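You operate a simulated robot arm through the tools that you are given. There is no shell and no other tool. Be economical: measure what you need, move in short steps, check, and stop when the job is done.

You run a simulated two-armed robot. Do the job below in one go: nothing can be reset, and whatever is moved stays where it is left.

JOB
Put one of the orange blocks from the parts table top on the cabinet side shelf. Then put the ring from the parts table top on the top of the cream block. Then stack the 24 mm bar blank from the parts table top on top of the 23 mm bar blank. Then take the clamp from the parts table top and leave it on the cream tray there. Then put the bag on the parts table top away on the top of the steel rack. Then close the table drawer. Then open the left drawer. The order counts.

It is judged by the outcome, as a careful person would: the job done as asked, and still so three seconds after it is handed in. It fails if anything else is knocked over, pushed out of place, dropped, spilled or broken.

ROBOT AND FRAMES
Two 6-joint arms with two-finger parallel grippers on one trunk, on a base that drives. Base frame: it is fixed to the floor where the robot stands at the start and does not move with it; the origin is under the middle of the robot, x ahead of it, y to its left, z up. Units: m, rad, N and s.
The left shoulder is at the start at [-0.089, 0.177, 0.806], the right one opposite. With the tool pointing down near the work surface each hand reaches from about 0.1 to 0.72 m from the robot's upright axis, wherever it stands, measured 20 degrees to its own side. Places, roughly: bag [0.75, 1.5, 0.75]; bar blank [0.75, 1.25, 0.75]; cabinet side shelf (18x30 cm) [2.48, -0.16, 0.96]; clamp [0.75, 1.25, 0.75]; left drawer [2.8, -1.3, 0.6]; orange block (2x4x3 cm) [0.8, 0.6, 0.8]; ring (6x6x2 cm) [1, 0.4, 0.8]; table drawer [0.4, 1, 0.6]; top of the cream block [0.1, -0.7, 0.9]; top of the steel rack [3.6, -2, 1]; tray [1, 1.25, 0.75]. Payload 1.57 kg a hand.
Tool frame (each hand has its own): the origin (TCP) lies between the finger pads and is the grasp point; the fingertips stand 0.03 m ahead of it; z points along the fingers, y is the line along which they close. The gripper opens to 0.08 m. The fingers are 0.017 m wide and 0.012 m thick; the gripper's body (0.04 by 0.082 m) begins 0.08 m behind the TCP.
Orientation is that of the tool frame in the base frame, as a unit quaternion [x, y, z, w]. With the fingers straight down and closing along the base's y, the tool's x points along the base's -x, its y along +y and its z along -z.

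CONTROLS
- The arms move only by the tool send_rows. It takes "left_increments", "right_increments" or both (then of equal length, played together; a hand with none holds still); each is a list of rows, each a list of 7 numbers: the opening, from 0 (shut) to 1 (fully open), then the shift along the tool's x, y, z in m, then the turn, a rotation vector about the tool's x, y, z in rad. In form: [[hand, dx, dy, dz, ax, ay, az], ...]. A call has 1 to 10 rows; each row is the pose to reach, as a shift and turn from the pose commanded when the call began, along the tool's axes at that moment. A row lasts 0.2 s, in which the tool goes at most 0.05 m and 0.15 rad; a call with a longer step from one row to the next is refused whole, and so is a gripper value outside its range. A pose out of reach is approached as far as the arm can. The call stops where the force on the tool passes 40 N (or 10 N more than at its start, if that is more) or the arm is blocked; 0.2 s more then pass. The fingers move at their own pace (about 0.072 m/s each) and stop on an object; they squeeze with about 27 N. The grip force told is the motor's: it shows also when the fingers shut on nothing. Time passes only in rows, and 0.2 s behind the last, so rows that repeat a pose let the fingers close. It gives the time, the measured TCP pose, the force on the tool (base axes), the opening and the grip force at its end, in the units of the frame above (readings bear some noise), with the torque about the TCP (base axes, N m) and any sound that the robot's microphone picked up.
- Cameras (640 x 400 px; columns grow to the right, rows downward): "scene" is now at [0.0216, -0.0371, 1.5184]; the picture's right is [-0.53, -0.85, 0.00], its down [-0.69, 0.44, -0.57] and it looks along [0.48, -0.30, -0.82] (base axes); focal length 216 px, centre (320, 200). "left" rides on the left gripper at [0.072, 0.007, -0.122] in its tool frame; the picture's right is [-0.09, 1.00, 0.00], its down [-0.84, -0.08, -0.54] and it looks along [-0.54, -0.05, 0.84] (tool axes); focal length 238 px, centre (320, 200). "right" rides on the right gripper at [0.072, -0.007, -0.122] in its tool frame; the picture's right is [0.09, 1.00, 0.00], its down [-0.84, 0.08, -0.54] and it looks along [-0.54, 0.05, 0.84] (tool axes); focal length 238 px, centre (320, 200). There is no depth. A picture from a camera that has moved, and an enlarged one, comes with that camera's place and axes in the base frame and with its lens.
- get_image(camera): a new picture of that camera. No time passes.
- lift_body(by): slides the trunk up (or, below 0, down) by that many m; the arms and the scene camera ride with it, the base frame stays. It gives what a move gives, with no picture.
- base_move(legs): drives the robot by 1 to 6 legs, each [ahead, left, turn to the left] in m, m and rad, along the robot's own axes; the way and the turn of a leg run together, so that a leg with both is an arc; at most 1.5 m and 3.142 rad a leg. The arms and the cameras ride along, it lands a little off, and it stops where it bumps. It gives what a move gives.
- turn_head(pan, tilt): turns the head with the scene camera to pan (to the left, within 2.496 rad either way) and tilt (down, from -0.506 to 1.204), counted from straight ahead of the robot. It gives what a move gives.
- enlarge(camera, box): a new picture of the part [left, top, right, bottom] of that camera's present view, enlarged. No time passes.
- close_job(): hands the job in; it is judged then, once.

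Go step by step. Nothing tells you exact positions but the pictures and the camera data: compare them with the known pose of the tool, close in by small moves and look again before you grip or let go. The budget is 186 turns and 174 pictures, counting those below and the enlarged ones. Unless the task says otherwise, let go and move clear before handing in.

The tools are called after "Request:" as a command line: name --argument value ..., lists and objects as JSON in quotes. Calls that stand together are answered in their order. send_rows: Moves the arms, as the interface text tells. Its arguments: {"type":"object","properties":{"left_increments":{"type":"array","items":{"type":"array","items":{"type":"number"}}},"right_increments":{"type":"array","items":{"type":"array","items":{"type":"number"}}}},"required":[]} The other tools are called the same way: lift_body (by) slides the trunk up or down; base_move (legs) drives the base; turn_head (pan, tilt) turns the head that bears the scene camera; get_image (camera) takes a picture; enlarge (camera, box) takes an enlarged picture of a part of a camera's view; close_job () hands the job in.

At the start:

```text
t: 0.0
left_eef_pos: [0.5081, 0.1891, 1.0928]
left_orientation: [0.0, 1.0, 0.0, 0.001]
left_ft_force: [-0.8, 0.1, 1.1]
left_ft_torque: [0.03, -0.03, -0.01]
left_grip_width: 0.0798
left_finger_force: 0.0
right_eef_pos: [0.4407, -0.1843, 1.0856]
right_orientation: [0.0, 1.0, 0.001, 0.001]
right_ft_force: [-0.6, -1.4, 0.7]
right_ft_torque: [0.01, -0.02, 0.0]
right_grip_width: 0.0799
right_finger_force: 0.0
trunk travel left (down, up): [-0.25, 0.078]
robot x, y, heading: [-0.0002, 0.0006, -0.003]
head pan, tilt: [-0.56, 0.962]
```

scene: 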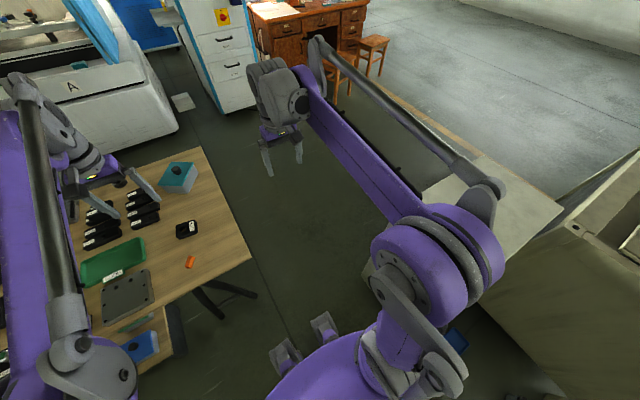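
right: 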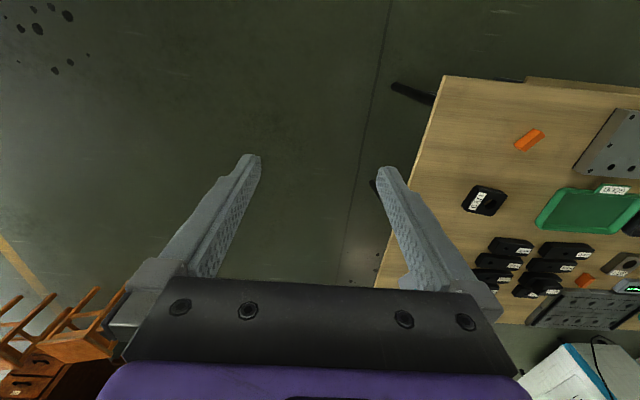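
left: 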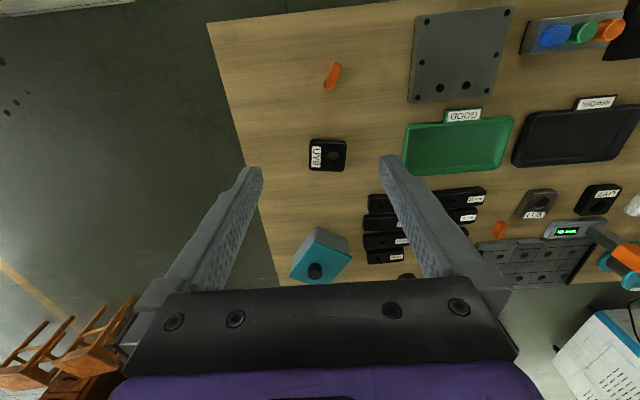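

I see the parts table ahead-left with orange blocks, trays, and black bars. First I look around with the head to find all objects and targets.

Request:
turn_head --pan 0.7 --tilt 0.75

Request:
get_image --camera "scene"

Request:
turn_head --pan -0.3 --tilt 0.25

Request:
get_image --camera "scene"

Request:
turn_head --pan -1.4 --tilt 0.7

Request:
get_image --camera "scene"

```text
t: 1.4
left_eef_pos: [0.5088, 0.1882, 1.0928]
left_orientation: [0.0, 1.0, 0.001, 0.0]
left_ft_force: [0.2, -0.3, -0.4]
left_ft_torque: [-0.02, 0.0, -0.01]
left_grip_width: 0.0802
left_finger_force: 0.1
right_eef_pos: [0.4404, -0.1841, 1.0862]
right_orientation: [0.0, 1.0, 0.0, 0.0]
right_ft_force: [1.1, -0.3, -0.3]
right_ft_torque: [-0.02, -0.02, -0.02]
right_grip_width: 0.0798
right_finger_force: 0.1
trunk travel left (down, up): [-0.25, 0.078]
robot x, y, heading: [0.0024, 0.0025, -0.003]
head pan, tilt: [0.7, 0.75]
```

```text
170 pictures are left
camera scene: at [0.0241, 0.0544, 1.5348], right [0.64, -0.77, 0.0], down [-0.52, -0.44, -0.73], along [0.56, 0.47, -0.68], focal length 216 px, centre (320, 200)
```

scene: 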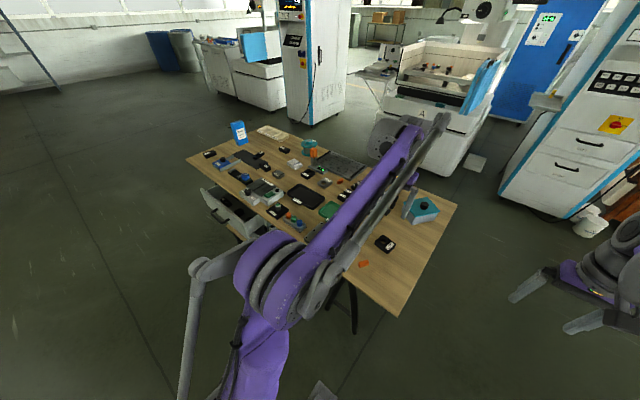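

```text
t: 2.7
left_eef_pos: [0.5081, 0.1879, 1.0931]
left_orientation: [0.0, 1.0, 0.001, 0.001]
left_ft_force: [-0.6, -0.6, -0.1]
left_ft_torque: [-0.01, -0.03, 0.01]
left_grip_width: 0.0798
left_finger_force: 0.1
right_eef_pos: [0.4401, -0.1848, 1.0849]
right_orientation: [0.0, 1.0, 0.0, 0.0]
right_ft_force: [0.4, -0.2, 0.1]
right_ft_torque: [0.02, 0.01, 0.0]
right_grip_width: 0.0802
right_finger_force: 0.1
trunk travel left (down, up): [-0.25, 0.078]
robot x, y, heading: [0.0037, -0.0022, -0.0]
head pan, tilt: [-0.3, 0.25]
```

```text
169 pictures are left
camera scene: at [0.0499, -0.0265, 1.5799], right [-0.29, -0.96, 0.0], down [-0.24, 0.07, -0.97], along [0.93, -0.29, -0.25], focal length 216 px, centre (320, 200)
```

scene: 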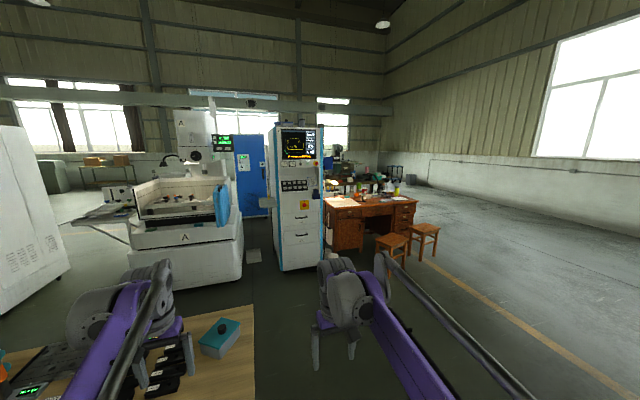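

```text
t: 4.0
left_eef_pos: [0.5072, 0.1883, 1.0931]
left_orientation: [0.0, 1.0, 0.0, 0.0]
left_ft_force: [-1.0, -0.4, -0.9]
left_ft_torque: [0.01, 0.02, -0.03]
left_grip_width: 0.0801
left_finger_force: 0.0
right_eef_pos: [0.4407, -0.184, 1.0862]
right_orientation: [0.0, 1.0, 0.0, 0.0]
right_ft_force: [-0.1, 0.6, -0.9]
right_ft_torque: [0.0, -0.02, -0.04]
right_grip_width: 0.08
right_finger_force: 0.1
trunk travel left (down, up): [-0.25, 0.078]
robot x, y, heading: [0.0021, -0.0013, -0.001]
head pan, tilt: [-1.4, 0.7]
```

```text
168 pictures are left
camera scene: at [-0.0249, -0.0826, 1.5391], right [-0.99, -0.17, 0.0], down [-0.11, 0.63, -0.77], along [0.13, -0.75, -0.64], focal length 216 px, centre (320, 200)
```

scene: 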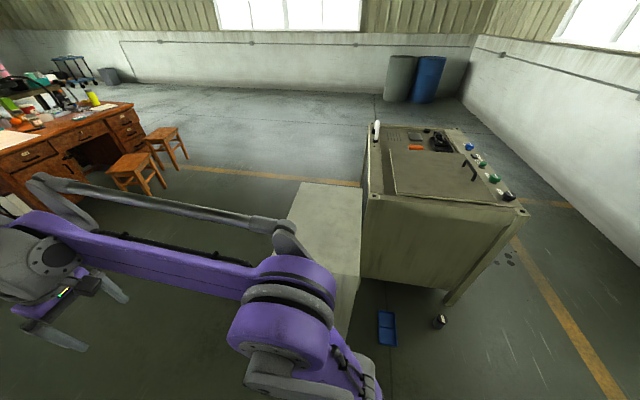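

The layout is clear roughly; now I look at details of the table with the wrist cameras.

Request:
enlarge --camera "left" --box '[240, 0, 440, 125]'

Request:
enlarge --camera "left" --box '[270, 100, 490, 290]'

Request:
enlarge --camera "left" --box '[440, 0, 640, 290]'

Request:
turn_head --pan 1.2 --tilt 0.6

Request:
get_image --camera "scene"

```text
3.20 times, centred on (340, 62) of left
camera zoom: at [0.437, 0.1957, 1.2156], right [0.09, 1.0, 0.0], down [0.84, -0.08, 0.54], along [0.54, -0.05, -0.84], focal length 763 px, centre (256, 640)
```

zoom: 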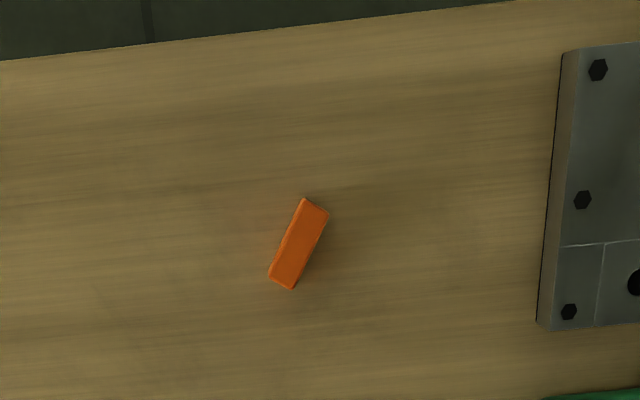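

```text
2.11 times, centred on (380, 195) of left
camera zoom: at [0.437, 0.1957, 1.2156], right [0.09, 1.0, 0.0], down [0.84, -0.08, 0.54], along [0.54, -0.05, -0.84], focal length 502 px, centre (194, 210)
```

zoom: 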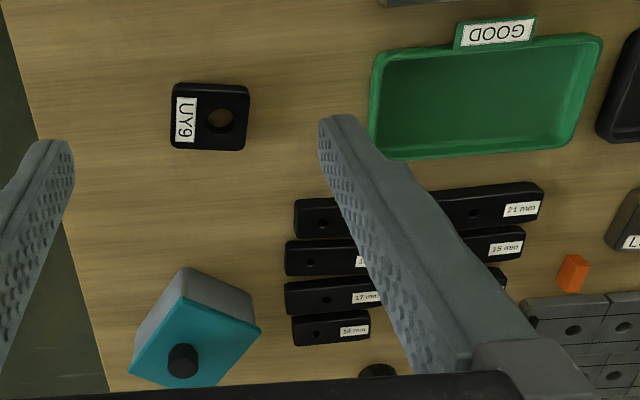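

```text
1.38 times, centred on (540, 145) of left
camera zoom: at [0.437, 0.1957, 1.2156], right [0.09, 1.0, 0.0], down [0.84, -0.08, 0.54], along [0.54, -0.05, -0.84], focal length 329 px, centre (17, 276)
```

zoom: 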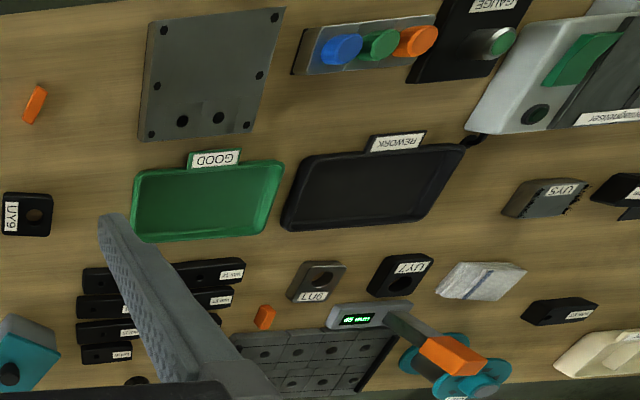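

```text
t: 6.4
left_eef_pos: [0.508, 0.1896, 1.0928]
left_orientation: [0.0, 1.0, 0.0, 0.0]
left_ft_force: [0.3, -1.4, 0.2]
left_ft_torque: [0.01, 0.0, -0.05]
left_grip_width: 0.0799
left_finger_force: 0.0
right_eef_pos: [0.4401, -0.1849, 1.0853]
right_orientation: [0.0, 1.0, 0.0, 0.0]
right_ft_force: [-0.2, -0.2, -0.3]
right_ft_torque: [0.02, 0.01, 0.01]
right_grip_width: 0.0798
right_finger_force: 0.1
trunk travel left (down, up): [-0.25, 0.078]
robot x, y, heading: [-0.0014, 0.0017, -0.001]
head pan, tilt: [1.201, 0.6]
```

```text
164 pictures are left
camera scene: at [-0.0074, 0.0835, 1.5477], right [0.93, -0.36, 0.0], down [-0.2, -0.53, -0.83], along [0.3, 0.77, -0.56], focal length 216 px, centre (320, 200)
```

scene: 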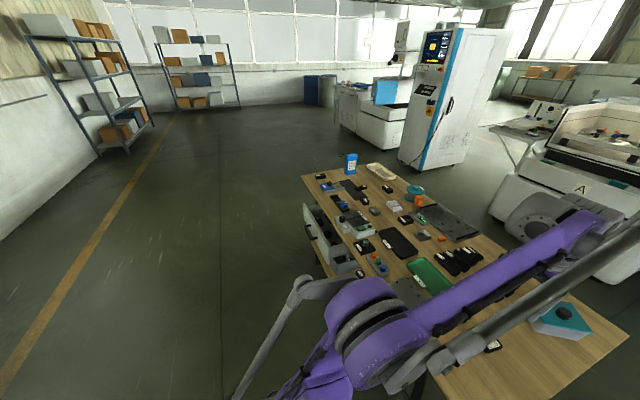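

Ring is the black disc near (1.02,0.40); one orange block lies isolated near (0.48,0.22). I move the left hand above that one to inspect it.

Request:
send_rows --left_increments '[[1, 0.02, 0.015, 0.04, 0, 0, 0], [1, 0.04, 0.03, 0.08, 0, 0, 0], [1, 0.04, 0.03, 0.12, 0, 0, 0], [1, 0.04, 0.03, 0.16, 0, 0, 0]]'

Request:
get_image --camera "left"

```text
t: 7.4
left_eef_pos: [0.4672, 0.2195, 0.9341]
left_orientation: [0.0, 1.0, 0.0, 0.0]
left_ft_force: [-0.2, 0.2, 0.2]
left_ft_torque: [-0.01, -0.01, 0.03]
left_grip_width: 0.08
left_finger_force: 0.0
right_eef_pos: [0.4397, -0.1829, 1.0844]
right_orientation: [0.0, 1.0, 0.0, 0.0]
right_ft_force: [0.4, 0.0, 0.7]
right_ft_torque: [0.04, 0.05, -0.02]
right_grip_width: 0.0802
right_finger_force: 0.0
trunk travel left (down, up): [-0.25, 0.078]
robot x, y, heading: [0.0025, -0.0014, -0.002]
head pan, tilt: [1.201, 0.6]
```

```text
163 pictures are left
camera left: at [0.3964, 0.2255, 1.0564], right [0.09, 1.0, 0.0], down [0.84, -0.08, 0.54], along [0.54, -0.05, -0.84], focal length 238 px, centre (320, 200)
```

left: 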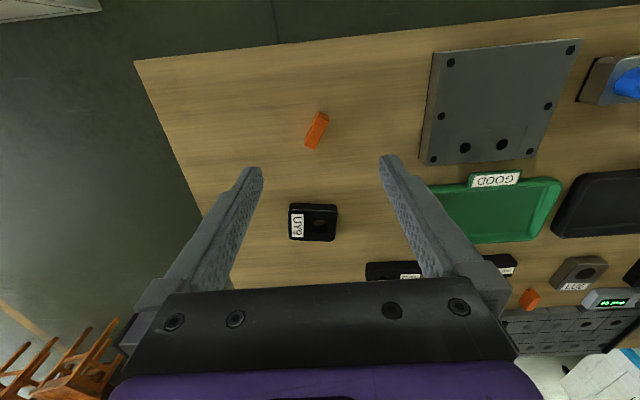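

The block sits near (0.477, 0.214), its long side about 28° off x. I rotate the left hand and close in, then look again.

Request:
send_rows --left_increments '[[1, -0.003, -0.002, 0.01, 0, 0, 0.13], [1, -0.006, -0.004, 0.03, 0, 0, 0.26], [1, -0.01, -0.006, 0.05, 0, 0, 0.39], [1, -0.01, -0.006, 0.07, 0, 0, 0.5]]'

Request:
get_image --camera "left"

```text
t: 8.4
left_eef_pos: [0.4784, 0.2121, 0.8627]
left_orientation: [0.249, 0.969, 0.0, 0.001]
left_ft_force: [0.5, 0.6, 0.2]
left_ft_torque: [0.01, -0.01, 0.0]
left_grip_width: 0.0799
left_finger_force: 0.1
right_eef_pos: [0.4421, -0.1849, 1.0855]
right_orientation: [0.0, 1.0, 0.0, -0.001]
right_ft_force: [-0.2, -0.2, -0.2]
right_ft_torque: [0.02, 0.01, 0.02]
right_grip_width: 0.0799
right_finger_force: 0.0
trunk travel left (down, up): [-0.25, 0.078]
robot x, y, heading: [0.0028, -0.0029, 0.001]
head pan, tilt: [1.201, 0.6]
```

```text
162 pictures are left
camera left: at [0.419, 0.2534, 0.9857], right [0.56, 0.83, 0.0], down [0.7, -0.47, 0.54], along [0.45, -0.3, -0.84], focal length 238 px, centre (320, 200)
```

left: 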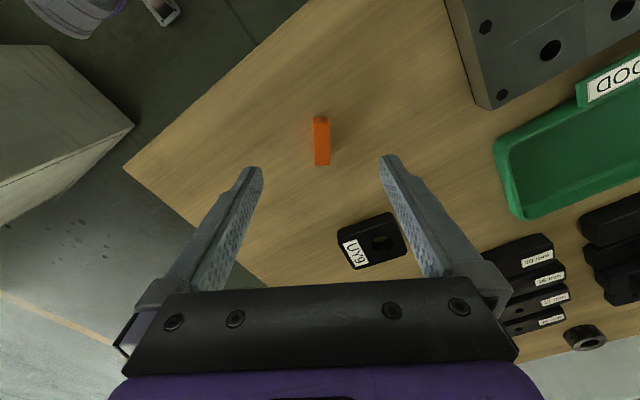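

Aligned. Descend towards the block and check.

Request:
send_rows --left_increments '[[1, 0, 0, 0.03, 0, 0, 0], [1, 0, 0, 0.06, 0, 0, 0]]'

Request:
get_image --camera "left"

```text
t: 9.0
left_eef_pos: [0.4795, 0.2152, 0.803]
left_orientation: [0.247, 0.969, 0.0, 0.0]
left_ft_force: [-0.1, 0.2, -0.3]
left_ft_torque: [-0.02, -0.01, 0.0]
left_grip_width: 0.0797
left_finger_force: 0.1
right_eef_pos: [0.4412, -0.185, 1.0849]
right_orientation: [0.0, 1.0, 0.0, 0.0]
right_ft_force: [0.3, -0.2, 0.8]
right_ft_torque: [-0.01, 0.04, -0.02]
right_grip_width: 0.0801
right_finger_force: 0.0
trunk travel left (down, up): [-0.25, 0.078]
robot x, y, heading: [0.0031, -0.0004, -0.002]
head pan, tilt: [1.201, 0.6]
```

```text
161 pictures are left
camera left: at [0.4208, 0.2552, 0.9258], right [0.56, 0.83, 0.0], down [0.7, -0.47, 0.54], along [0.45, -0.3, -0.84], focal length 238 px, centre (320, 200)
```

left: 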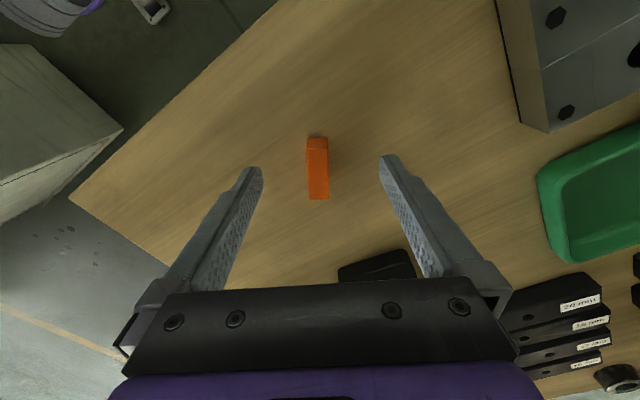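

Block is centred between the fingers. Lower 1.5 cm more and close.

Request:
send_rows --left_increments '[[1, 0, 0, 0.015, 0, 0, 0], [0, 0, 0, 0.015, 0, 0, 0], [0, 0, 0, 0.015, 0, 0, 0], [0, 0, 0, 0.015, 0, 0, 0], [0, 0, 0, 0.015, 0, 0, 0]]'

Request:
get_image --camera "left"

```text
t: 10.2
left_eef_pos: [0.4768, 0.2111, 0.7899]
left_orientation: [0.247, 0.969, 0.001, 0.001]
left_ft_force: [-2.5, -7.8, 37.0]
left_ft_torque: [-0.36, 0.29, -0.02]
left_grip_width: 0.0146
left_finger_force: 27.0
right_eef_pos: [0.4384, -0.1865, 1.0852]
right_orientation: [0.0, 1.0, 0.0, 0.001]
right_ft_force: [-0.5, -0.6, 0.8]
right_ft_torque: [0.03, -0.02, 0.0]
right_grip_width: 0.0798
right_finger_force: 0.0
trunk travel left (down, up): [-0.25, 0.078]
robot x, y, heading: [-0.0038, 0.002, -0.0]
head pan, tilt: [1.201, 0.6]
```

```text
160 pictures are left
camera left: at [0.4186, 0.2534, 0.9123], right [0.56, 0.83, 0.0], down [0.7, -0.47, 0.54], along [0.45, -0.3, -0.84], focal length 238 px, centre (320, 200)
```

left: 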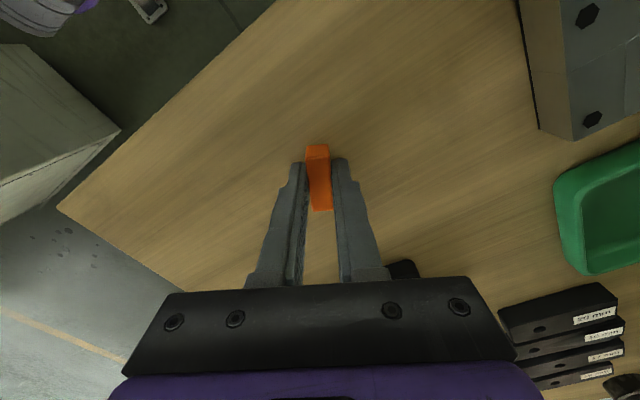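

Gripped (1.46 cm wide); fingertips touched the table near z 0.76. Lift it up.

Request:
send_rows --left_increments '[[0, 0, 0, -0.05, 0, 0, 0], [0, 0, 0, -0.1, 0, 0, 0], [0, 0, 0, -0.15, 0, 0, 0], [0, 0, 0, -0.2, 0, 0, 0], [0, 0, 0, -0.25, 0, 0, 0], [0, 0, 0, -0.3, 0, 0, 0]]'

Request:
get_image --camera "left"

Request:
turn_head --pan -0.1 --tilt 0.35

Request:
get_image --camera "scene"

Request:
enlarge --camera "scene" --box '[200, 60, 480, 235]'

```text
t: 11.6
left_eef_pos: [0.4797, 0.214, 1.088]
left_orientation: [0.249, 0.969, 0.0, 0.0]
left_ft_force: [0.7, -0.2, -1.2]
left_ft_torque: [-0.04, 0.01, 0.0]
left_grip_width: 0.0144
left_finger_force: 26.9
right_eef_pos: [0.441, -0.1847, 1.0853]
right_orientation: [0.0, 1.0, 0.0, 0.0]
right_ft_force: [0.2, 0.2, 0.2]
right_ft_torque: [0.01, 0.02, -0.02]
right_grip_width: 0.08
right_finger_force: 0.1
trunk travel left (down, up): [-0.25, 0.078]
robot x, y, heading: [-0.0009, 0.0024, 0.001]
head pan, tilt: [1.201, 0.6]
```

```text
159 pictures are left
camera left: at [0.421, 0.255, 1.2106], right [0.56, 0.83, 0.0], down [0.7, -0.47, 0.54], along [0.45, -0.3, -0.84], focal length 238 px, centre (320, 200)
```

left: 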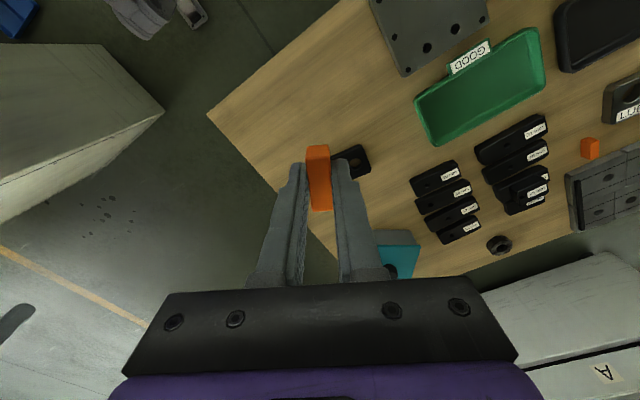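

```text
t: 13.0
left_eef_pos: [0.4805, 0.214, 1.0881]
left_orientation: [0.248, 0.969, 0.001, 0.0]
left_ft_force: [0.5, 0.9, -0.9]
left_ft_torque: [0.0, -0.01, 0.02]
left_grip_width: 0.0143
left_finger_force: 27.0
right_eef_pos: [0.4408, -0.1845, 1.0852]
right_orientation: [0.0, 1.0, -0.001, -0.001]
right_ft_force: [-0.1, 0.5, -0.2]
right_ft_torque: [0.0, 0.02, -0.01]
right_grip_width: 0.0798
right_finger_force: 0.1
trunk travel left (down, up): [-0.25, 0.078]
robot x, y, heading: [0.0002, 0.0019, 0.001]
head pan, tilt: [-0.099, 0.351]
```

```text
158 pictures are left
camera scene: at [0.0534, -0.0081, 1.5705], right [-0.1, -1.0, 0.0], down [-0.34, 0.03, -0.94], along [0.93, -0.09, -0.34], focal length 216 px, centre (320, 200)
```

scene: 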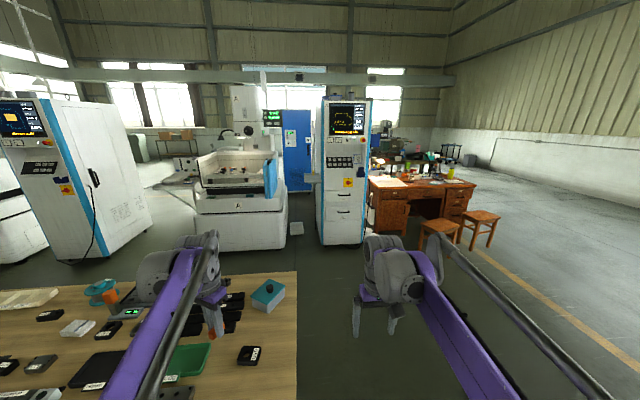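

```text
2.29 times, centred on (340, 148) of scene
camera zoom: at [0.0534, -0.0081, 1.5705], right [-0.1, -1.0, 0.0], down [-0.34, 0.03, -0.94], along [0.93, -0.09, -0.34], focal length 495 px, centre (274, 320)
```

zoom: 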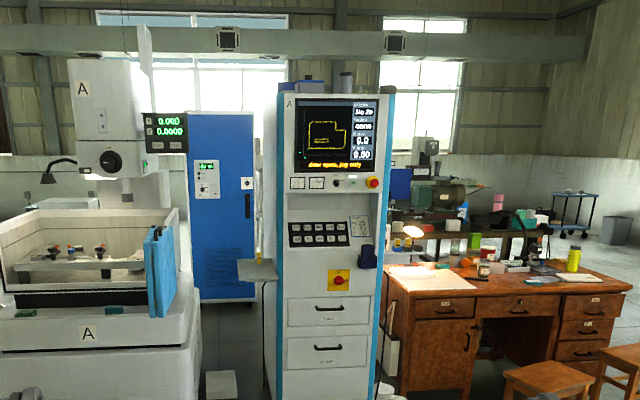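

I see the shelf plate left of the white cabinet. I drive around the table corner between it and the cream block, then toward the shelf.

Request:
base_move --legs '[[0.6, -0.36, 0], [0.7, 0, 0]]'

Request:
turn_head --pan 0.1 --tilt 0.45

Request:
get_image --camera "scene"

```text
t: 16.1
left_eef_pos: [0.9813, -0.093, 1.086]
left_orientation: [0.255, 0.967, -0.003, 0.0]
left_ft_force: [0.2, -0.8, -1.6]
left_ft_torque: [0.02, -0.01, -0.01]
left_grip_width: 0.0144
left_finger_force: 27.1
right_eef_pos: [0.9364, -0.491, 1.085]
right_orientation: [0.007, 1.0, -0.002, -0.001]
right_ft_force: [0.1, 0.3, 0.0]
right_ft_torque: [0.01, -0.01, 0.01]
right_grip_width: 0.0802
right_finger_force: 0.1
trunk travel left (down, up): [-0.25, 0.078]
robot x, y, heading: [0.4934, -0.3067, -0.014]
head pan, tilt: [-0.099, 0.351]
stopped in leg 1: the robot was blocked; the commanded pose is now the measured one
```

```text
t: 16.9
left_eef_pos: [0.9817, -0.0918, 1.0846]
left_orientation: [0.255, 0.967, -0.003, 0.0]
left_ft_force: [-0.3, -0.1, -0.8]
left_ft_torque: [0.0, -0.02, -0.02]
left_grip_width: 0.0143
left_finger_force: 26.7
right_eef_pos: [0.935, -0.4888, 1.0853]
right_orientation: [0.007, 1.0, -0.002, -0.001]
right_ft_force: [-0.2, 0.3, -0.5]
right_ft_torque: [0.0, 0.02, 0.03]
right_grip_width: 0.0801
right_finger_force: 0.1
trunk travel left (down, up): [-0.25, 0.078]
robot x, y, heading: [0.4966, -0.3052, -0.009]
head pan, tilt: [0.099, 0.45]
```

```text
156 pictures are left
camera scene: at [0.5509, -0.287, 1.5611], right [0.09, -1.0, 0.0], down [-0.43, -0.04, -0.9], along [0.9, 0.08, -0.44], focal length 216 px, centre (320, 200)
```

scene: 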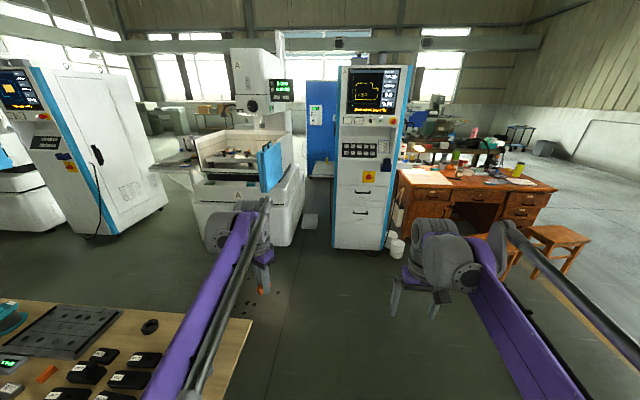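

The base bumped something at (0.49,-0.31). I look down both sides to see what.

Request:
turn_head --pan -1.5 --tilt 1.15

Request:
get_image --camera "scene"

Request:
turn_head --pan 1.3 --tilt 1.15

Request:
get_image --camera "scene"

```text
t: 18.6
left_eef_pos: [0.9807, -0.092, 1.0859]
left_orientation: [0.254, 0.967, -0.003, 0.0]
left_ft_force: [0.1, -0.4, -1.9]
left_ft_torque: [0.02, 0.01, -0.01]
left_grip_width: 0.0144
left_finger_force: 27.0
right_eef_pos: [0.9349, -0.489, 1.0844]
right_orientation: [0.006, 1.0, -0.003, 0.0]
right_ft_force: [0.6, -0.4, 1.3]
right_ft_torque: [-0.03, 0.0, 0.0]
right_grip_width: 0.08
right_finger_force: 0.1
trunk travel left (down, up): [-0.25, 0.078]
robot x, y, heading: [0.4928, -0.3018, -0.012]
head pan, tilt: [-1.499, 1.15]
```

```text
155 pictures are left
camera scene: at [0.4627, -0.3544, 1.5063], right [-1.0, -0.06, 0.0], down [-0.06, 0.91, -0.41], along [0.02, -0.41, -0.91], focal length 216 px, centre (320, 200)
```

scene: 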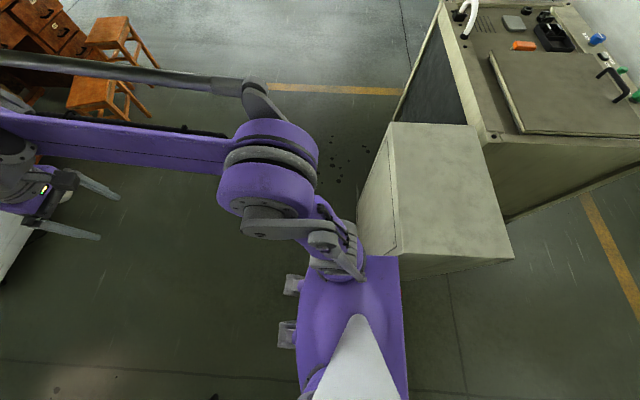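

```text
t: 21.0
left_eef_pos: [0.9807, -0.0913, 1.0857]
left_orientation: [0.254, 0.967, -0.002, 0.0]
left_ft_force: [0.3, 0.2, -1.4]
left_ft_torque: [0.02, -0.05, 0.0]
left_grip_width: 0.0143
left_finger_force: 27.4
right_eef_pos: [0.9355, -0.4888, 1.086]
right_orientation: [0.006, 1.0, -0.002, -0.001]
right_ft_force: [0.7, -0.5, 0.0]
right_ft_torque: [0.01, 0.02, -0.01]
right_grip_width: 0.08
right_finger_force: 0.1
trunk travel left (down, up): [-0.25, 0.078]
robot x, y, heading: [0.4967, -0.3079, -0.01]
head pan, tilt: [1.3, 1.15]
```

```text
154 pictures are left
camera scene: at [0.4757, -0.2377, 1.5057], right [0.96, -0.28, 0.0], down [-0.26, -0.88, -0.4], along [0.11, 0.39, -0.92], focal length 216 px, centre (320, 200)
```

scene: 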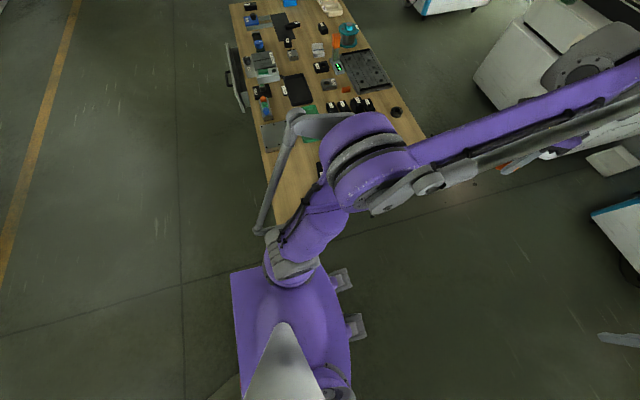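

The robot's right hip touched the cream block's corner. I step slightly left and go straight ahead.

Request:
base_move --legs '[[0.02, 0.05, 0], [0.7, 0, 0]]'

Request:
turn_head --pan 0.1 --tilt 0.45

Request:
get_image --camera "scene"

```text
t: 25.6
left_eef_pos: [1.7097, -0.0594, 1.0874]
left_orientation: [0.256, 0.967, 0.0, 0.0]
left_ft_force: [0.1, -0.5, -1.4]
left_ft_torque: [0.0, 0.0, 0.0]
left_grip_width: 0.0145
left_finger_force: 27.0
right_eef_pos: [1.6621, -0.4568, 1.0861]
right_orientation: [0.008, 1.0, 0.0, -0.001]
right_ft_force: [0.0, 0.1, 0.5]
right_ft_torque: [0.03, -0.02, -0.03]
right_grip_width: 0.0801
right_finger_force: 0.0
trunk travel left (down, up): [-0.25, 0.078]
robot x, y, heading: [1.2275, -0.2623, -0.02]
head pan, tilt: [1.3, 1.15]
```

```text
t: 27.0
left_eef_pos: [1.7105, -0.0588, 1.0877]
left_orientation: [0.256, 0.967, -0.001, 0.001]
left_ft_force: [0.2, -0.3, -1.5]
left_ft_torque: [0.02, 0.0, -0.01]
left_grip_width: 0.0142
left_finger_force: 27.2
right_eef_pos: [1.6623, -0.4568, 1.0857]
right_orientation: [0.009, 1.0, -0.001, 0.0]
right_ft_force: [0.8, 0.4, 0.0]
right_ft_torque: [-0.05, -0.03, 0.0]
right_grip_width: 0.0799
right_finger_force: 0.0
trunk travel left (down, up): [-0.25, 0.078]
robot x, y, heading: [1.225, -0.2626, -0.016]
head pan, tilt: [0.099, 0.45]
```

```text
153 pictures are left
camera scene: at [1.278, -0.255, 1.5612], right [0.08, -1.0, 0.0], down [-0.43, -0.04, -0.9], along [0.9, 0.07, -0.44], focal length 216 px, centre (320, 200)
```

scene: 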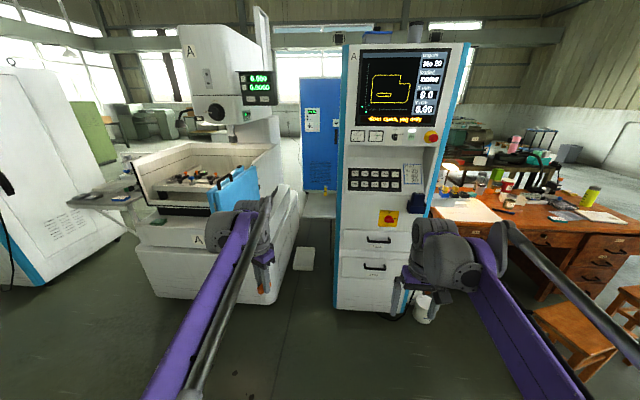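

Request:
enlarge --camera "scene" --box '[260, 150, 380, 225]'

Request:
enlarge --camera "scene" --box '[430, 80, 640, 280]'

```text
5.33 times, centred on (320, 188) of scene
camera zoom: at [1.278, -0.255, 1.5612], right [0.08, -1.0, 0.0], down [-0.43, -0.04, -0.9], along [0.9, 0.07, -0.44], focal length 1154 px, centre (320, 267)
```

zoom: 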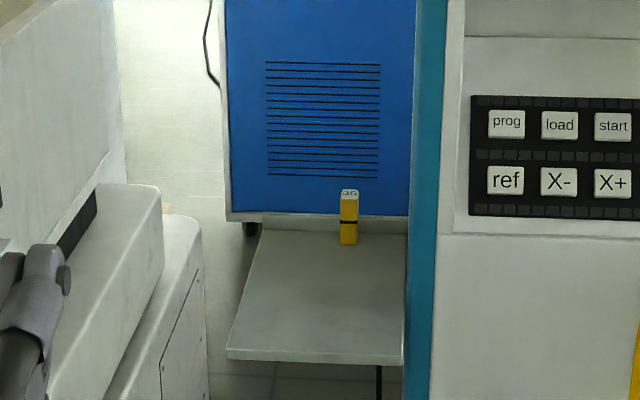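

```text
2.00 times, centred on (535, 180) of scene
camera zoom: at [1.278, -0.255, 1.5612], right [0.08, -1.0, 0.0], down [-0.43, -0.04, -0.9], along [0.9, 0.07, -0.44], focal length 433 px, centre (-110, 240)
```

zoom: 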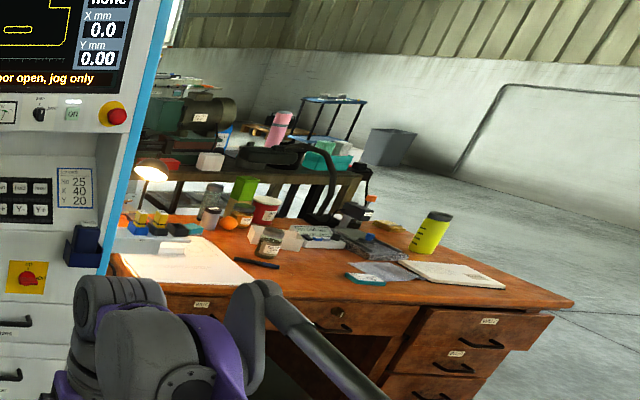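

Shelf spans x 2.31–2.61, y −0.26…−0.08, with a yellow battery at its back. I retract the right hand and drive closer.

Request:
send_rows --right_increments '[[1, 0.05, 0, 0, 0, 0, 0], [1, 0.1, 0, 0, 0, 0, 0], [1, 0.15, 0, 0, 0, 0, 0], [1, 0.19, 0, 0, 0, 0, 0]]'

Request:
base_move --legs '[[0.59, -0.1, 0.016]]'

Request:
get_image --camera "left"

Request:
get_image --camera "scene"

```text
t: 28.0
left_eef_pos: [1.7081, -0.0598, 1.0874]
left_orientation: [0.257, 0.966, 0.0, 0.001]
left_ft_force: [-1.2, 0.8, -1.5]
left_ft_torque: [-0.01, -0.03, -0.02]
left_grip_width: 0.0141
left_finger_force: 27.4
right_eef_pos: [1.4719, -0.4524, 1.0865]
right_orientation: [0.008, 1.0, 0.0, 0.001]
right_ft_force: [0.9, 0.3, 0.3]
right_ft_torque: [0.0, -0.04, -0.01]
right_grip_width: 0.0799
right_finger_force: 0.1
trunk travel left (down, up): [-0.25, 0.078]
robot x, y, heading: [1.226, -0.2688, -0.019]
head pan, tilt: [0.099, 0.45]
```

```text
t: 31.4
left_eef_pos: [2.2992, -0.1493, 1.0873]
left_orientation: [0.244, 0.97, 0.0, 0.0]
left_ft_force: [-0.3, -0.4, 0.1]
left_ft_torque: [0.02, 0.03, 0.04]
left_grip_width: 0.0142
left_finger_force: 27.3
right_eef_pos: [2.0717, -0.5478, 1.086]
right_orientation: [-0.004, 1.0, 0.0, 0.001]
right_ft_force: [0.1, 0.3, -0.1]
right_ft_torque: [-0.01, 0.01, -0.02]
right_grip_width: 0.0799
right_finger_force: 0.0
trunk travel left (down, up): [-0.25, 0.078]
robot x, y, heading: [1.8233, -0.3675, 0.005]
head pan, tilt: [0.099, 0.45]
```

```text
150 pictures are left
camera left: at [2.2399, -0.1086, 1.2098], right [0.55, 0.83, 0.0], down [0.7, -0.46, 0.54], along [0.45, -0.3, -0.84], focal length 238 px, centre (320, 200)
```

left: 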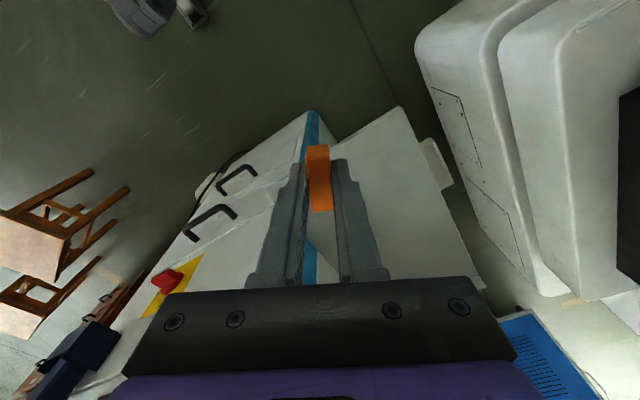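

```text
149 pictures are left
camera scene: at [1.8728, -0.356, 1.5613], right [0.11, -0.99, 0.0], down [-0.43, -0.05, -0.9], along [0.9, 0.1, -0.44], focal length 216 px, centre (320, 200)
```

scene: 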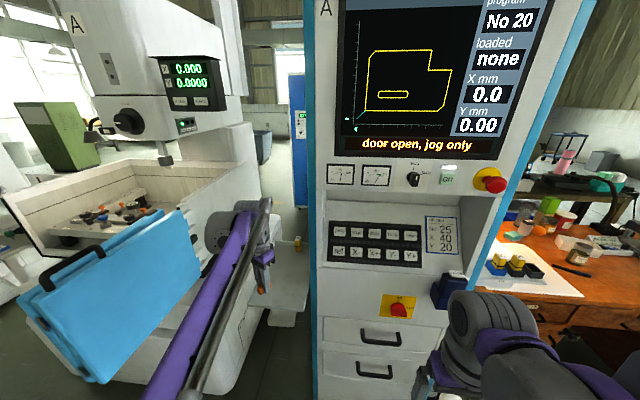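

Move left hand over the shelf, at (2.43,−0.155).

Request:
send_rows --left_increments '[[0, -0.04, 0.019, 0, 0, 0, 0], [0, -0.08, 0.038, 0, 0, 0, 0], [0, -0.118, 0.0567, 0, 0, 0, 0], [0, -0.118, 0.0567, 0.03, 0, 0, 0], [0, -0.118, 0.0567, 0.06, 0, 0, 0]]'

Request:
get_image --camera "left"

Request:
get_image --camera "scene"

```text
t: 32.6
left_eef_pos: [2.4288, -0.1528, 1.0289]
left_orientation: [0.244, 0.97, 0.0, 0.001]
left_ft_force: [-0.3, -0.3, -0.8]
left_ft_torque: [-0.02, 0.0, -0.01]
left_grip_width: 0.0143
left_finger_force: 27.1
left hand out of reach, approached as far as the arm can: row 3
right_eef_pos: [2.0729, -0.5477, 1.0868]
right_orientation: [-0.005, 1.0, 0.0, 0.0]
right_ft_force: [0.5, 0.6, 0.6]
right_ft_torque: [-0.02, -0.01, 0.01]
right_grip_width: 0.0798
right_finger_force: 0.1
trunk travel left (down, up): [-0.25, 0.078]
robot x, y, heading: [1.8221, -0.3659, 0.006]
head pan, tilt: [0.099, 0.45]
```

```text
148 pictures are left
camera left: at [2.3693, -0.1131, 1.1504], right [0.55, 0.83, 0.0], down [0.7, -0.46, 0.54], along [0.45, -0.3, -0.84], focal length 238 px, centre (320, 200)
```

left: 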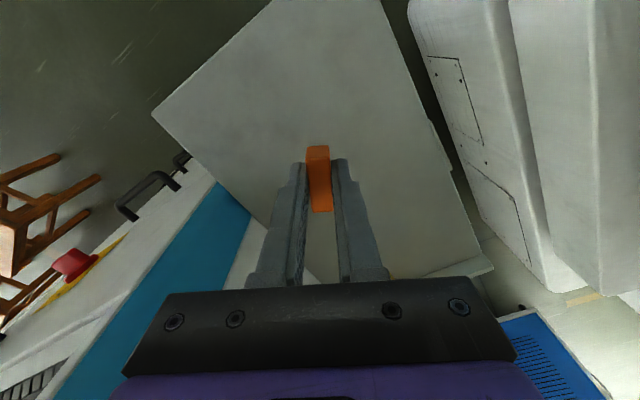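

```text
147 pictures are left
camera scene: at [1.8727, -0.356, 1.5613], right [0.11, -0.99, 0.0], down [-0.43, -0.05, -0.9], along [0.9, 0.1, -0.44], focal length 216 px, centre (320, 200)
```

scene: 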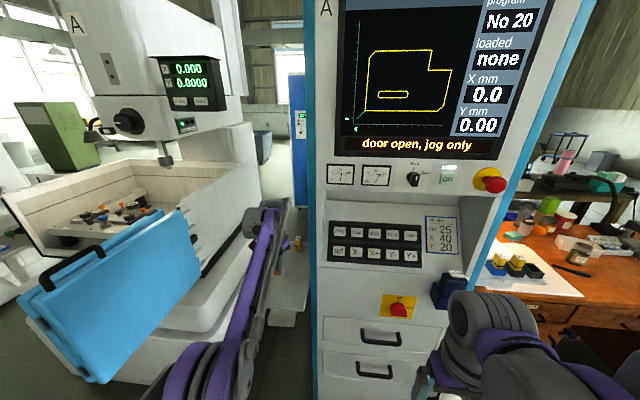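

Well over the shelf. Lower until contact.

Request:
send_rows --left_increments '[[0, 0, 0, 0.015, 0, 0, 0], [0, 0, 0, 0.025, 0, 0, 0], [0, 0, 0, 0.03, 0, 0, 0], [0, 0, 0, 0.034, 0, 0, 0], [0, 0, 0, 0.038, 0, 0, 0], [0, 0, 0, 0.042, 0, 0, 0]]'

Request:
get_image --camera "left"

```text
t: 34.0
left_eef_pos: [2.4301, -0.1546, 0.9852]
left_orientation: [0.244, 0.97, -0.001, 0.001]
left_ft_force: [0.4, 0.3, -1.2]
left_ft_torque: [0.02, 0.03, 0.01]
left_grip_width: 0.0143
left_finger_force: 27.3
right_eef_pos: [2.0736, -0.5485, 1.0869]
right_orientation: [-0.005, 1.0, 0.0, 0.0]
right_ft_force: [0.3, 0.5, 0.0]
right_ft_torque: [0.01, -0.01, 0.03]
right_grip_width: 0.08
right_finger_force: 0.1
trunk travel left (down, up): [-0.25, 0.078]
robot x, y, heading: [1.823, -0.3668, 0.008]
head pan, tilt: [0.099, 0.45]
```

```text
146 pictures are left
camera left: at [2.3702, -0.1143, 1.1079], right [0.55, 0.83, 0.0], down [0.7, -0.46, 0.54], along [0.45, -0.3, -0.84], focal length 238 px, centre (320, 200)
```

left: 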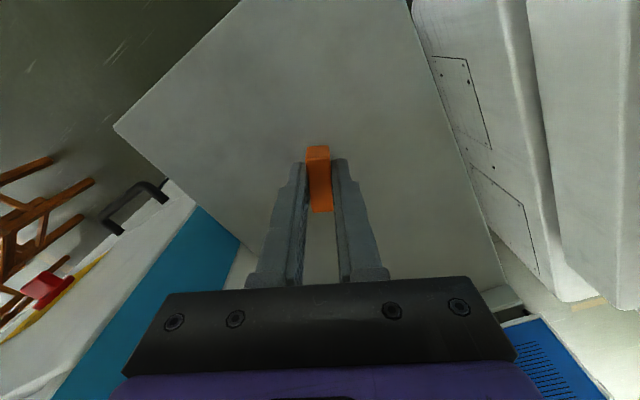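

No contact yet; continue slowly.

Request:
send_rows --left_increments '[[0, 0, 0, 0.004, 0, 0, 0], [0, 0, 0, 0.008, 0, 0, 0], [0, 0, 0, 0.012, 0, 0, 0], [0, 0, 0, 0.016, 0, 0, 0], [0, 0, 0, 0.02, 0, 0, 0]]'

```text
t: 34.7
left_eef_pos: [2.4289, -0.1543, 0.9797]
left_orientation: [0.243, 0.97, 0.002, 0.003]
left_ft_force: [2.5, -1.3, 18.5]
left_ft_torque: [-0.16, 0.18, 0.03]
left_grip_width: 0.0145
left_finger_force: 26.9
right_eef_pos: [2.0727, -0.548, 1.0863]
right_orientation: [-0.004, 1.0, 0.0, 0.001]
right_ft_force: [0.3, -0.4, 0.5]
right_ft_torque: [0.04, 0.0, 0.02]
right_grip_width: 0.08
right_finger_force: 0.0
trunk travel left (down, up): [-0.25, 0.078]
robot x, y, heading: [1.8223, -0.3699, 0.003]
head pan, tilt: [0.099, 0.45]
stopped in row 3 (left hand): the force on the tool passed its limit at 49 N (the readings are from after the stop); the commanded pose is now the measured one
```

Contact at z 0.98; release gently and rise.

Request:
send_rows --left_increments '[[0.4, 0, 0, -0.001, 0, 0, 0], [0.5, 0, 0, -0.001, 0, 0, 0], [0.5, 0, 0, -0.001, 0, 0, 0], [0.5, 0, 0, -0.03, 0, 0, 0], [0.5, 0, 0, -0.07, 0, 0, 0], [0.5, 0, 0, -0.11, 0, 0, 0]]'

Request:
get_image --camera "left"

```text
t: 35.5
left_eef_pos: [2.4314, -0.151, 0.9793]
left_orientation: [0.242, 0.97, 0.003, 0.005]
left_ft_force: [7.4, 7.1, 14.1]
left_ft_torque: [-0.01, -0.03, 0.03]
left_grip_width: 0.0307
left_finger_force: 0.1
right_eef_pos: [2.0733, -0.5485, 1.0862]
right_orientation: [-0.004, 1.0, -0.002, 0.0]
right_ft_force: [-0.5, -0.4, 0.1]
right_ft_torque: [0.01, -0.02, -0.04]
right_grip_width: 0.0799
right_finger_force: 0.1
trunk travel left (down, up): [-0.25, 0.078]
robot x, y, heading: [1.8205, -0.364, 0.011]
head pan, tilt: [0.099, 0.45]
stopped in row 3 (left hand): the force on the tool passed its limit at 40 N (the readings are from after the stop); the commanded pose is now the measured one
```

```text
145 pictures are left
camera left: at [2.3706, -0.1113, 1.1022], right [0.55, 0.84, 0.01], down [0.7, -0.46, 0.55], along [0.46, -0.29, -0.84], focal length 238 px, centre (320, 200)
```

left: 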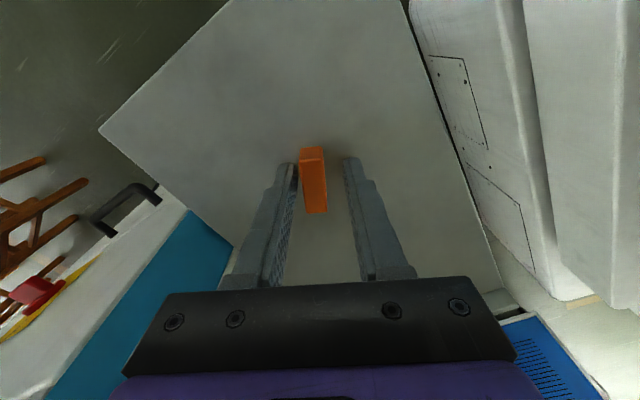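

Released; the block stands on the shelf. Now rise straight up.

Request:
send_rows --left_increments '[[0.5, 0, 0, -0.01, 0, 0, 0], [0.5, 0, 0, -0.04, 0, 0, 0], [0.5, 0, 0, -0.08, 0, 0, 0], [0.5, 0, 0, -0.12, 0, 0, 0], [0.5, 0.05, -0.02, -0.14, 0, 0, -0.1], [0.5, 0.1, -0.04, -0.14, 0, 0, -0.2], [0.5, 0.15, -0.06, -0.14, 0, 0, -0.3], [0.5, 0.18, -0.08, -0.14, 0, 0, -0.4], [0.5, 0.18, -0.08, -0.14, 0, 0, -0.5]]'

Request:
get_image --camera "left"

```text
refused: row 5 steps farther than a row can; nothing moved
```

```text
144 pictures are left
camera left: at [2.3706, -0.1113, 1.1022], right [0.55, 0.84, 0.01], down [0.7, -0.46, 0.55], along [0.46, -0.29, -0.84], focal length 238 px, centre (320, 200)
```

left: 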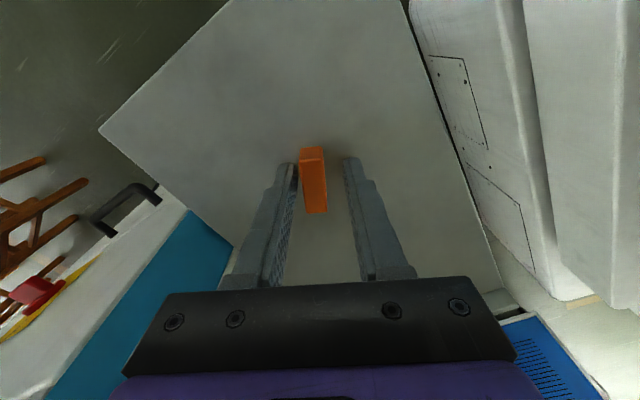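

Request:
send_rows --left_increments '[[0.5, 0, 0, -0.01, 0, 0, 0], [0.5, 0, 0, -0.04, 0, 0, 0], [0.5, 0, 0, -0.08, 0, 0, 0], [0.5, 0, 0, -0.12, 0, 0, 0], [0.5, 0.03, -0.015, -0.14, 0, 0, -0.1], [0.5, 0.07, -0.03, -0.14, 0, 0, -0.2], [0.5, 0.11, -0.045, -0.14, 0, 0, -0.3], [0.5, 0.15, -0.06, -0.14, 0, 0, -0.4], [0.5, 0.18, -0.08, -0.14, 0, 0, -0.5]]'

Request:
get_image --camera "left"

```text
t: 37.5
left_eef_pos: [2.2322, -0.1394, 1.1176]
left_orientation: [-0.005, 1.0, 0.0, 0.004]
left_ft_force: [-0.8, 0.3, 0.5]
left_ft_torque: [0.01, -0.01, 0.01]
left_grip_width: 0.0399
left_finger_force: 0.1
left hand out of reach, approached as far as the arm can: row 4, 5
right_eef_pos: [2.0723, -0.5476, 1.0872]
right_orientation: [-0.004, 1.0, 0.0, 0.001]
right_ft_force: [-0.6, 0.8, 0.3]
right_ft_torque: [0.01, -0.01, 0.03]
right_grip_width: 0.0799
right_finger_force: 0.0
trunk travel left (down, up): [-0.25, 0.078]
robot x, y, heading: [1.8228, -0.3714, 0.003]
head pan, tilt: [0.099, 0.45]
```

```text
143 pictures are left
camera left: at [2.1603, -0.1337, 1.24], right [0.08, 1.0, 0.0], down [0.83, -0.07, 0.55], along [0.55, -0.04, -0.84], focal length 238 px, centre (320, 200)
```

left: 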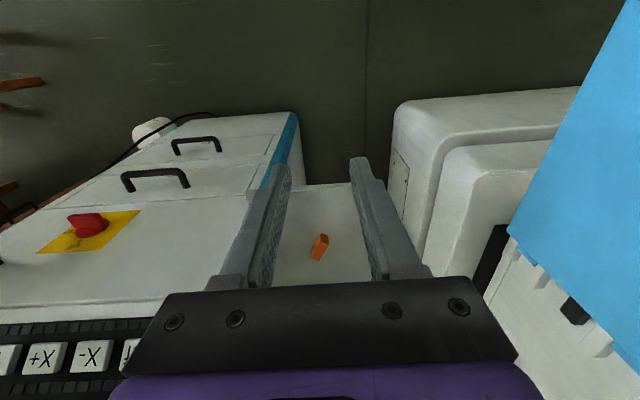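

Orange block is on the shelf. Next I back off and turn to face the table's right end for the ring.

Request:
base_move --legs '[[-0.6, 0.1, 0], [0, 0, 1.57]]'

Request:
turn_head --pan 0.1 --tilt 0.8

Request:
get_image --camera "scene"

Request:
get_image --camera "left"

```text
t: 44.8
left_eef_pos: [0.9808, 0.1351, 1.1185]
left_orientation: [0.719, -0.695, -0.003, -0.001]
left_ft_force: [-0.4, -0.9, -0.5]
left_ft_torque: [0.0, 0.01, 0.01]
left_grip_width: 0.04
left_finger_force: 0.0
right_eef_pos: [1.3922, -0.0149, 1.0861]
right_orientation: [0.718, -0.696, 0.0, 0.0]
right_ft_force: [0.4, -0.1, -0.1]
right_ft_torque: [-0.01, 0.0, -0.03]
right_grip_width: 0.0797
right_finger_force: 0.0
trunk travel left (down, up): [-0.25, 0.078]
robot x, y, heading: [1.2198, -0.2721, 1.604]
head pan, tilt: [0.099, 0.45]
```

```text
t: 45.6
left_eef_pos: [0.9803, 0.1349, 1.1178]
left_orientation: [0.72, -0.694, -0.003, -0.002]
left_ft_force: [-0.5, -0.4, -0.3]
left_ft_torque: [-0.02, -0.02, -0.01]
left_grip_width: 0.0399
left_finger_force: 0.1
right_eef_pos: [1.392, -0.0151, 1.0858]
right_orientation: [0.719, -0.695, 0.0, 0.0]
right_ft_force: [0.3, -1.0, 0.1]
right_ft_torque: [0.01, -0.02, -0.04]
right_grip_width: 0.0801
right_finger_force: 0.1
trunk travel left (down, up): [-0.25, 0.078]
robot x, y, heading: [1.2192, -0.2734, 1.605]
head pan, tilt: [0.099, 0.799]
```

```text
142 pictures are left
camera scene: at [1.2093, -0.2312, 1.5309], right [0.99, 0.13, 0.0], down [0.1, -0.71, -0.7], along [-0.09, 0.69, -0.72], focal length 216 px, centre (320, 200)
```

scene: 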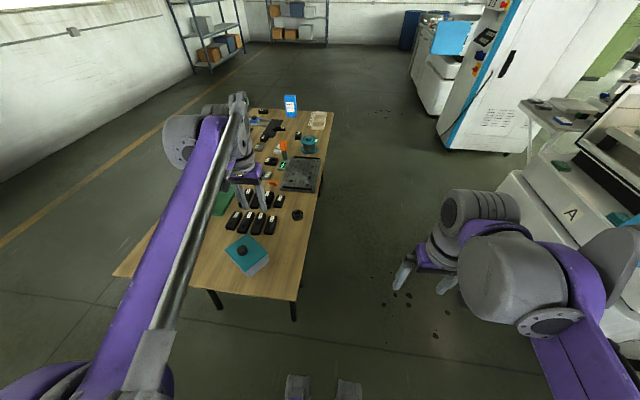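

```text
141 pictures are left
camera left: at [0.9772, 0.0624, 1.2399], right [-1.0, 0.06, 0.0], down [0.05, 0.83, 0.55], along [0.03, 0.55, -0.84], focal length 238 px, centre (320, 200)
```

left: 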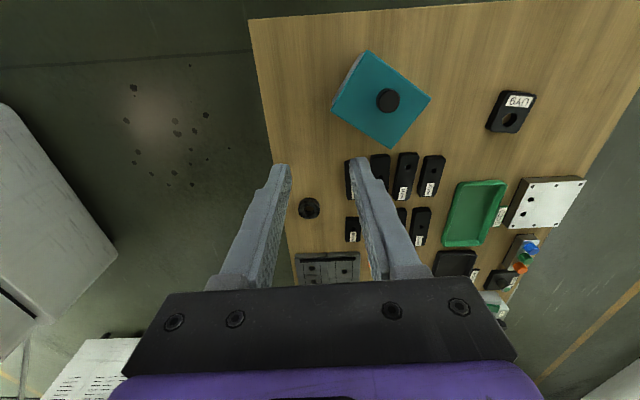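

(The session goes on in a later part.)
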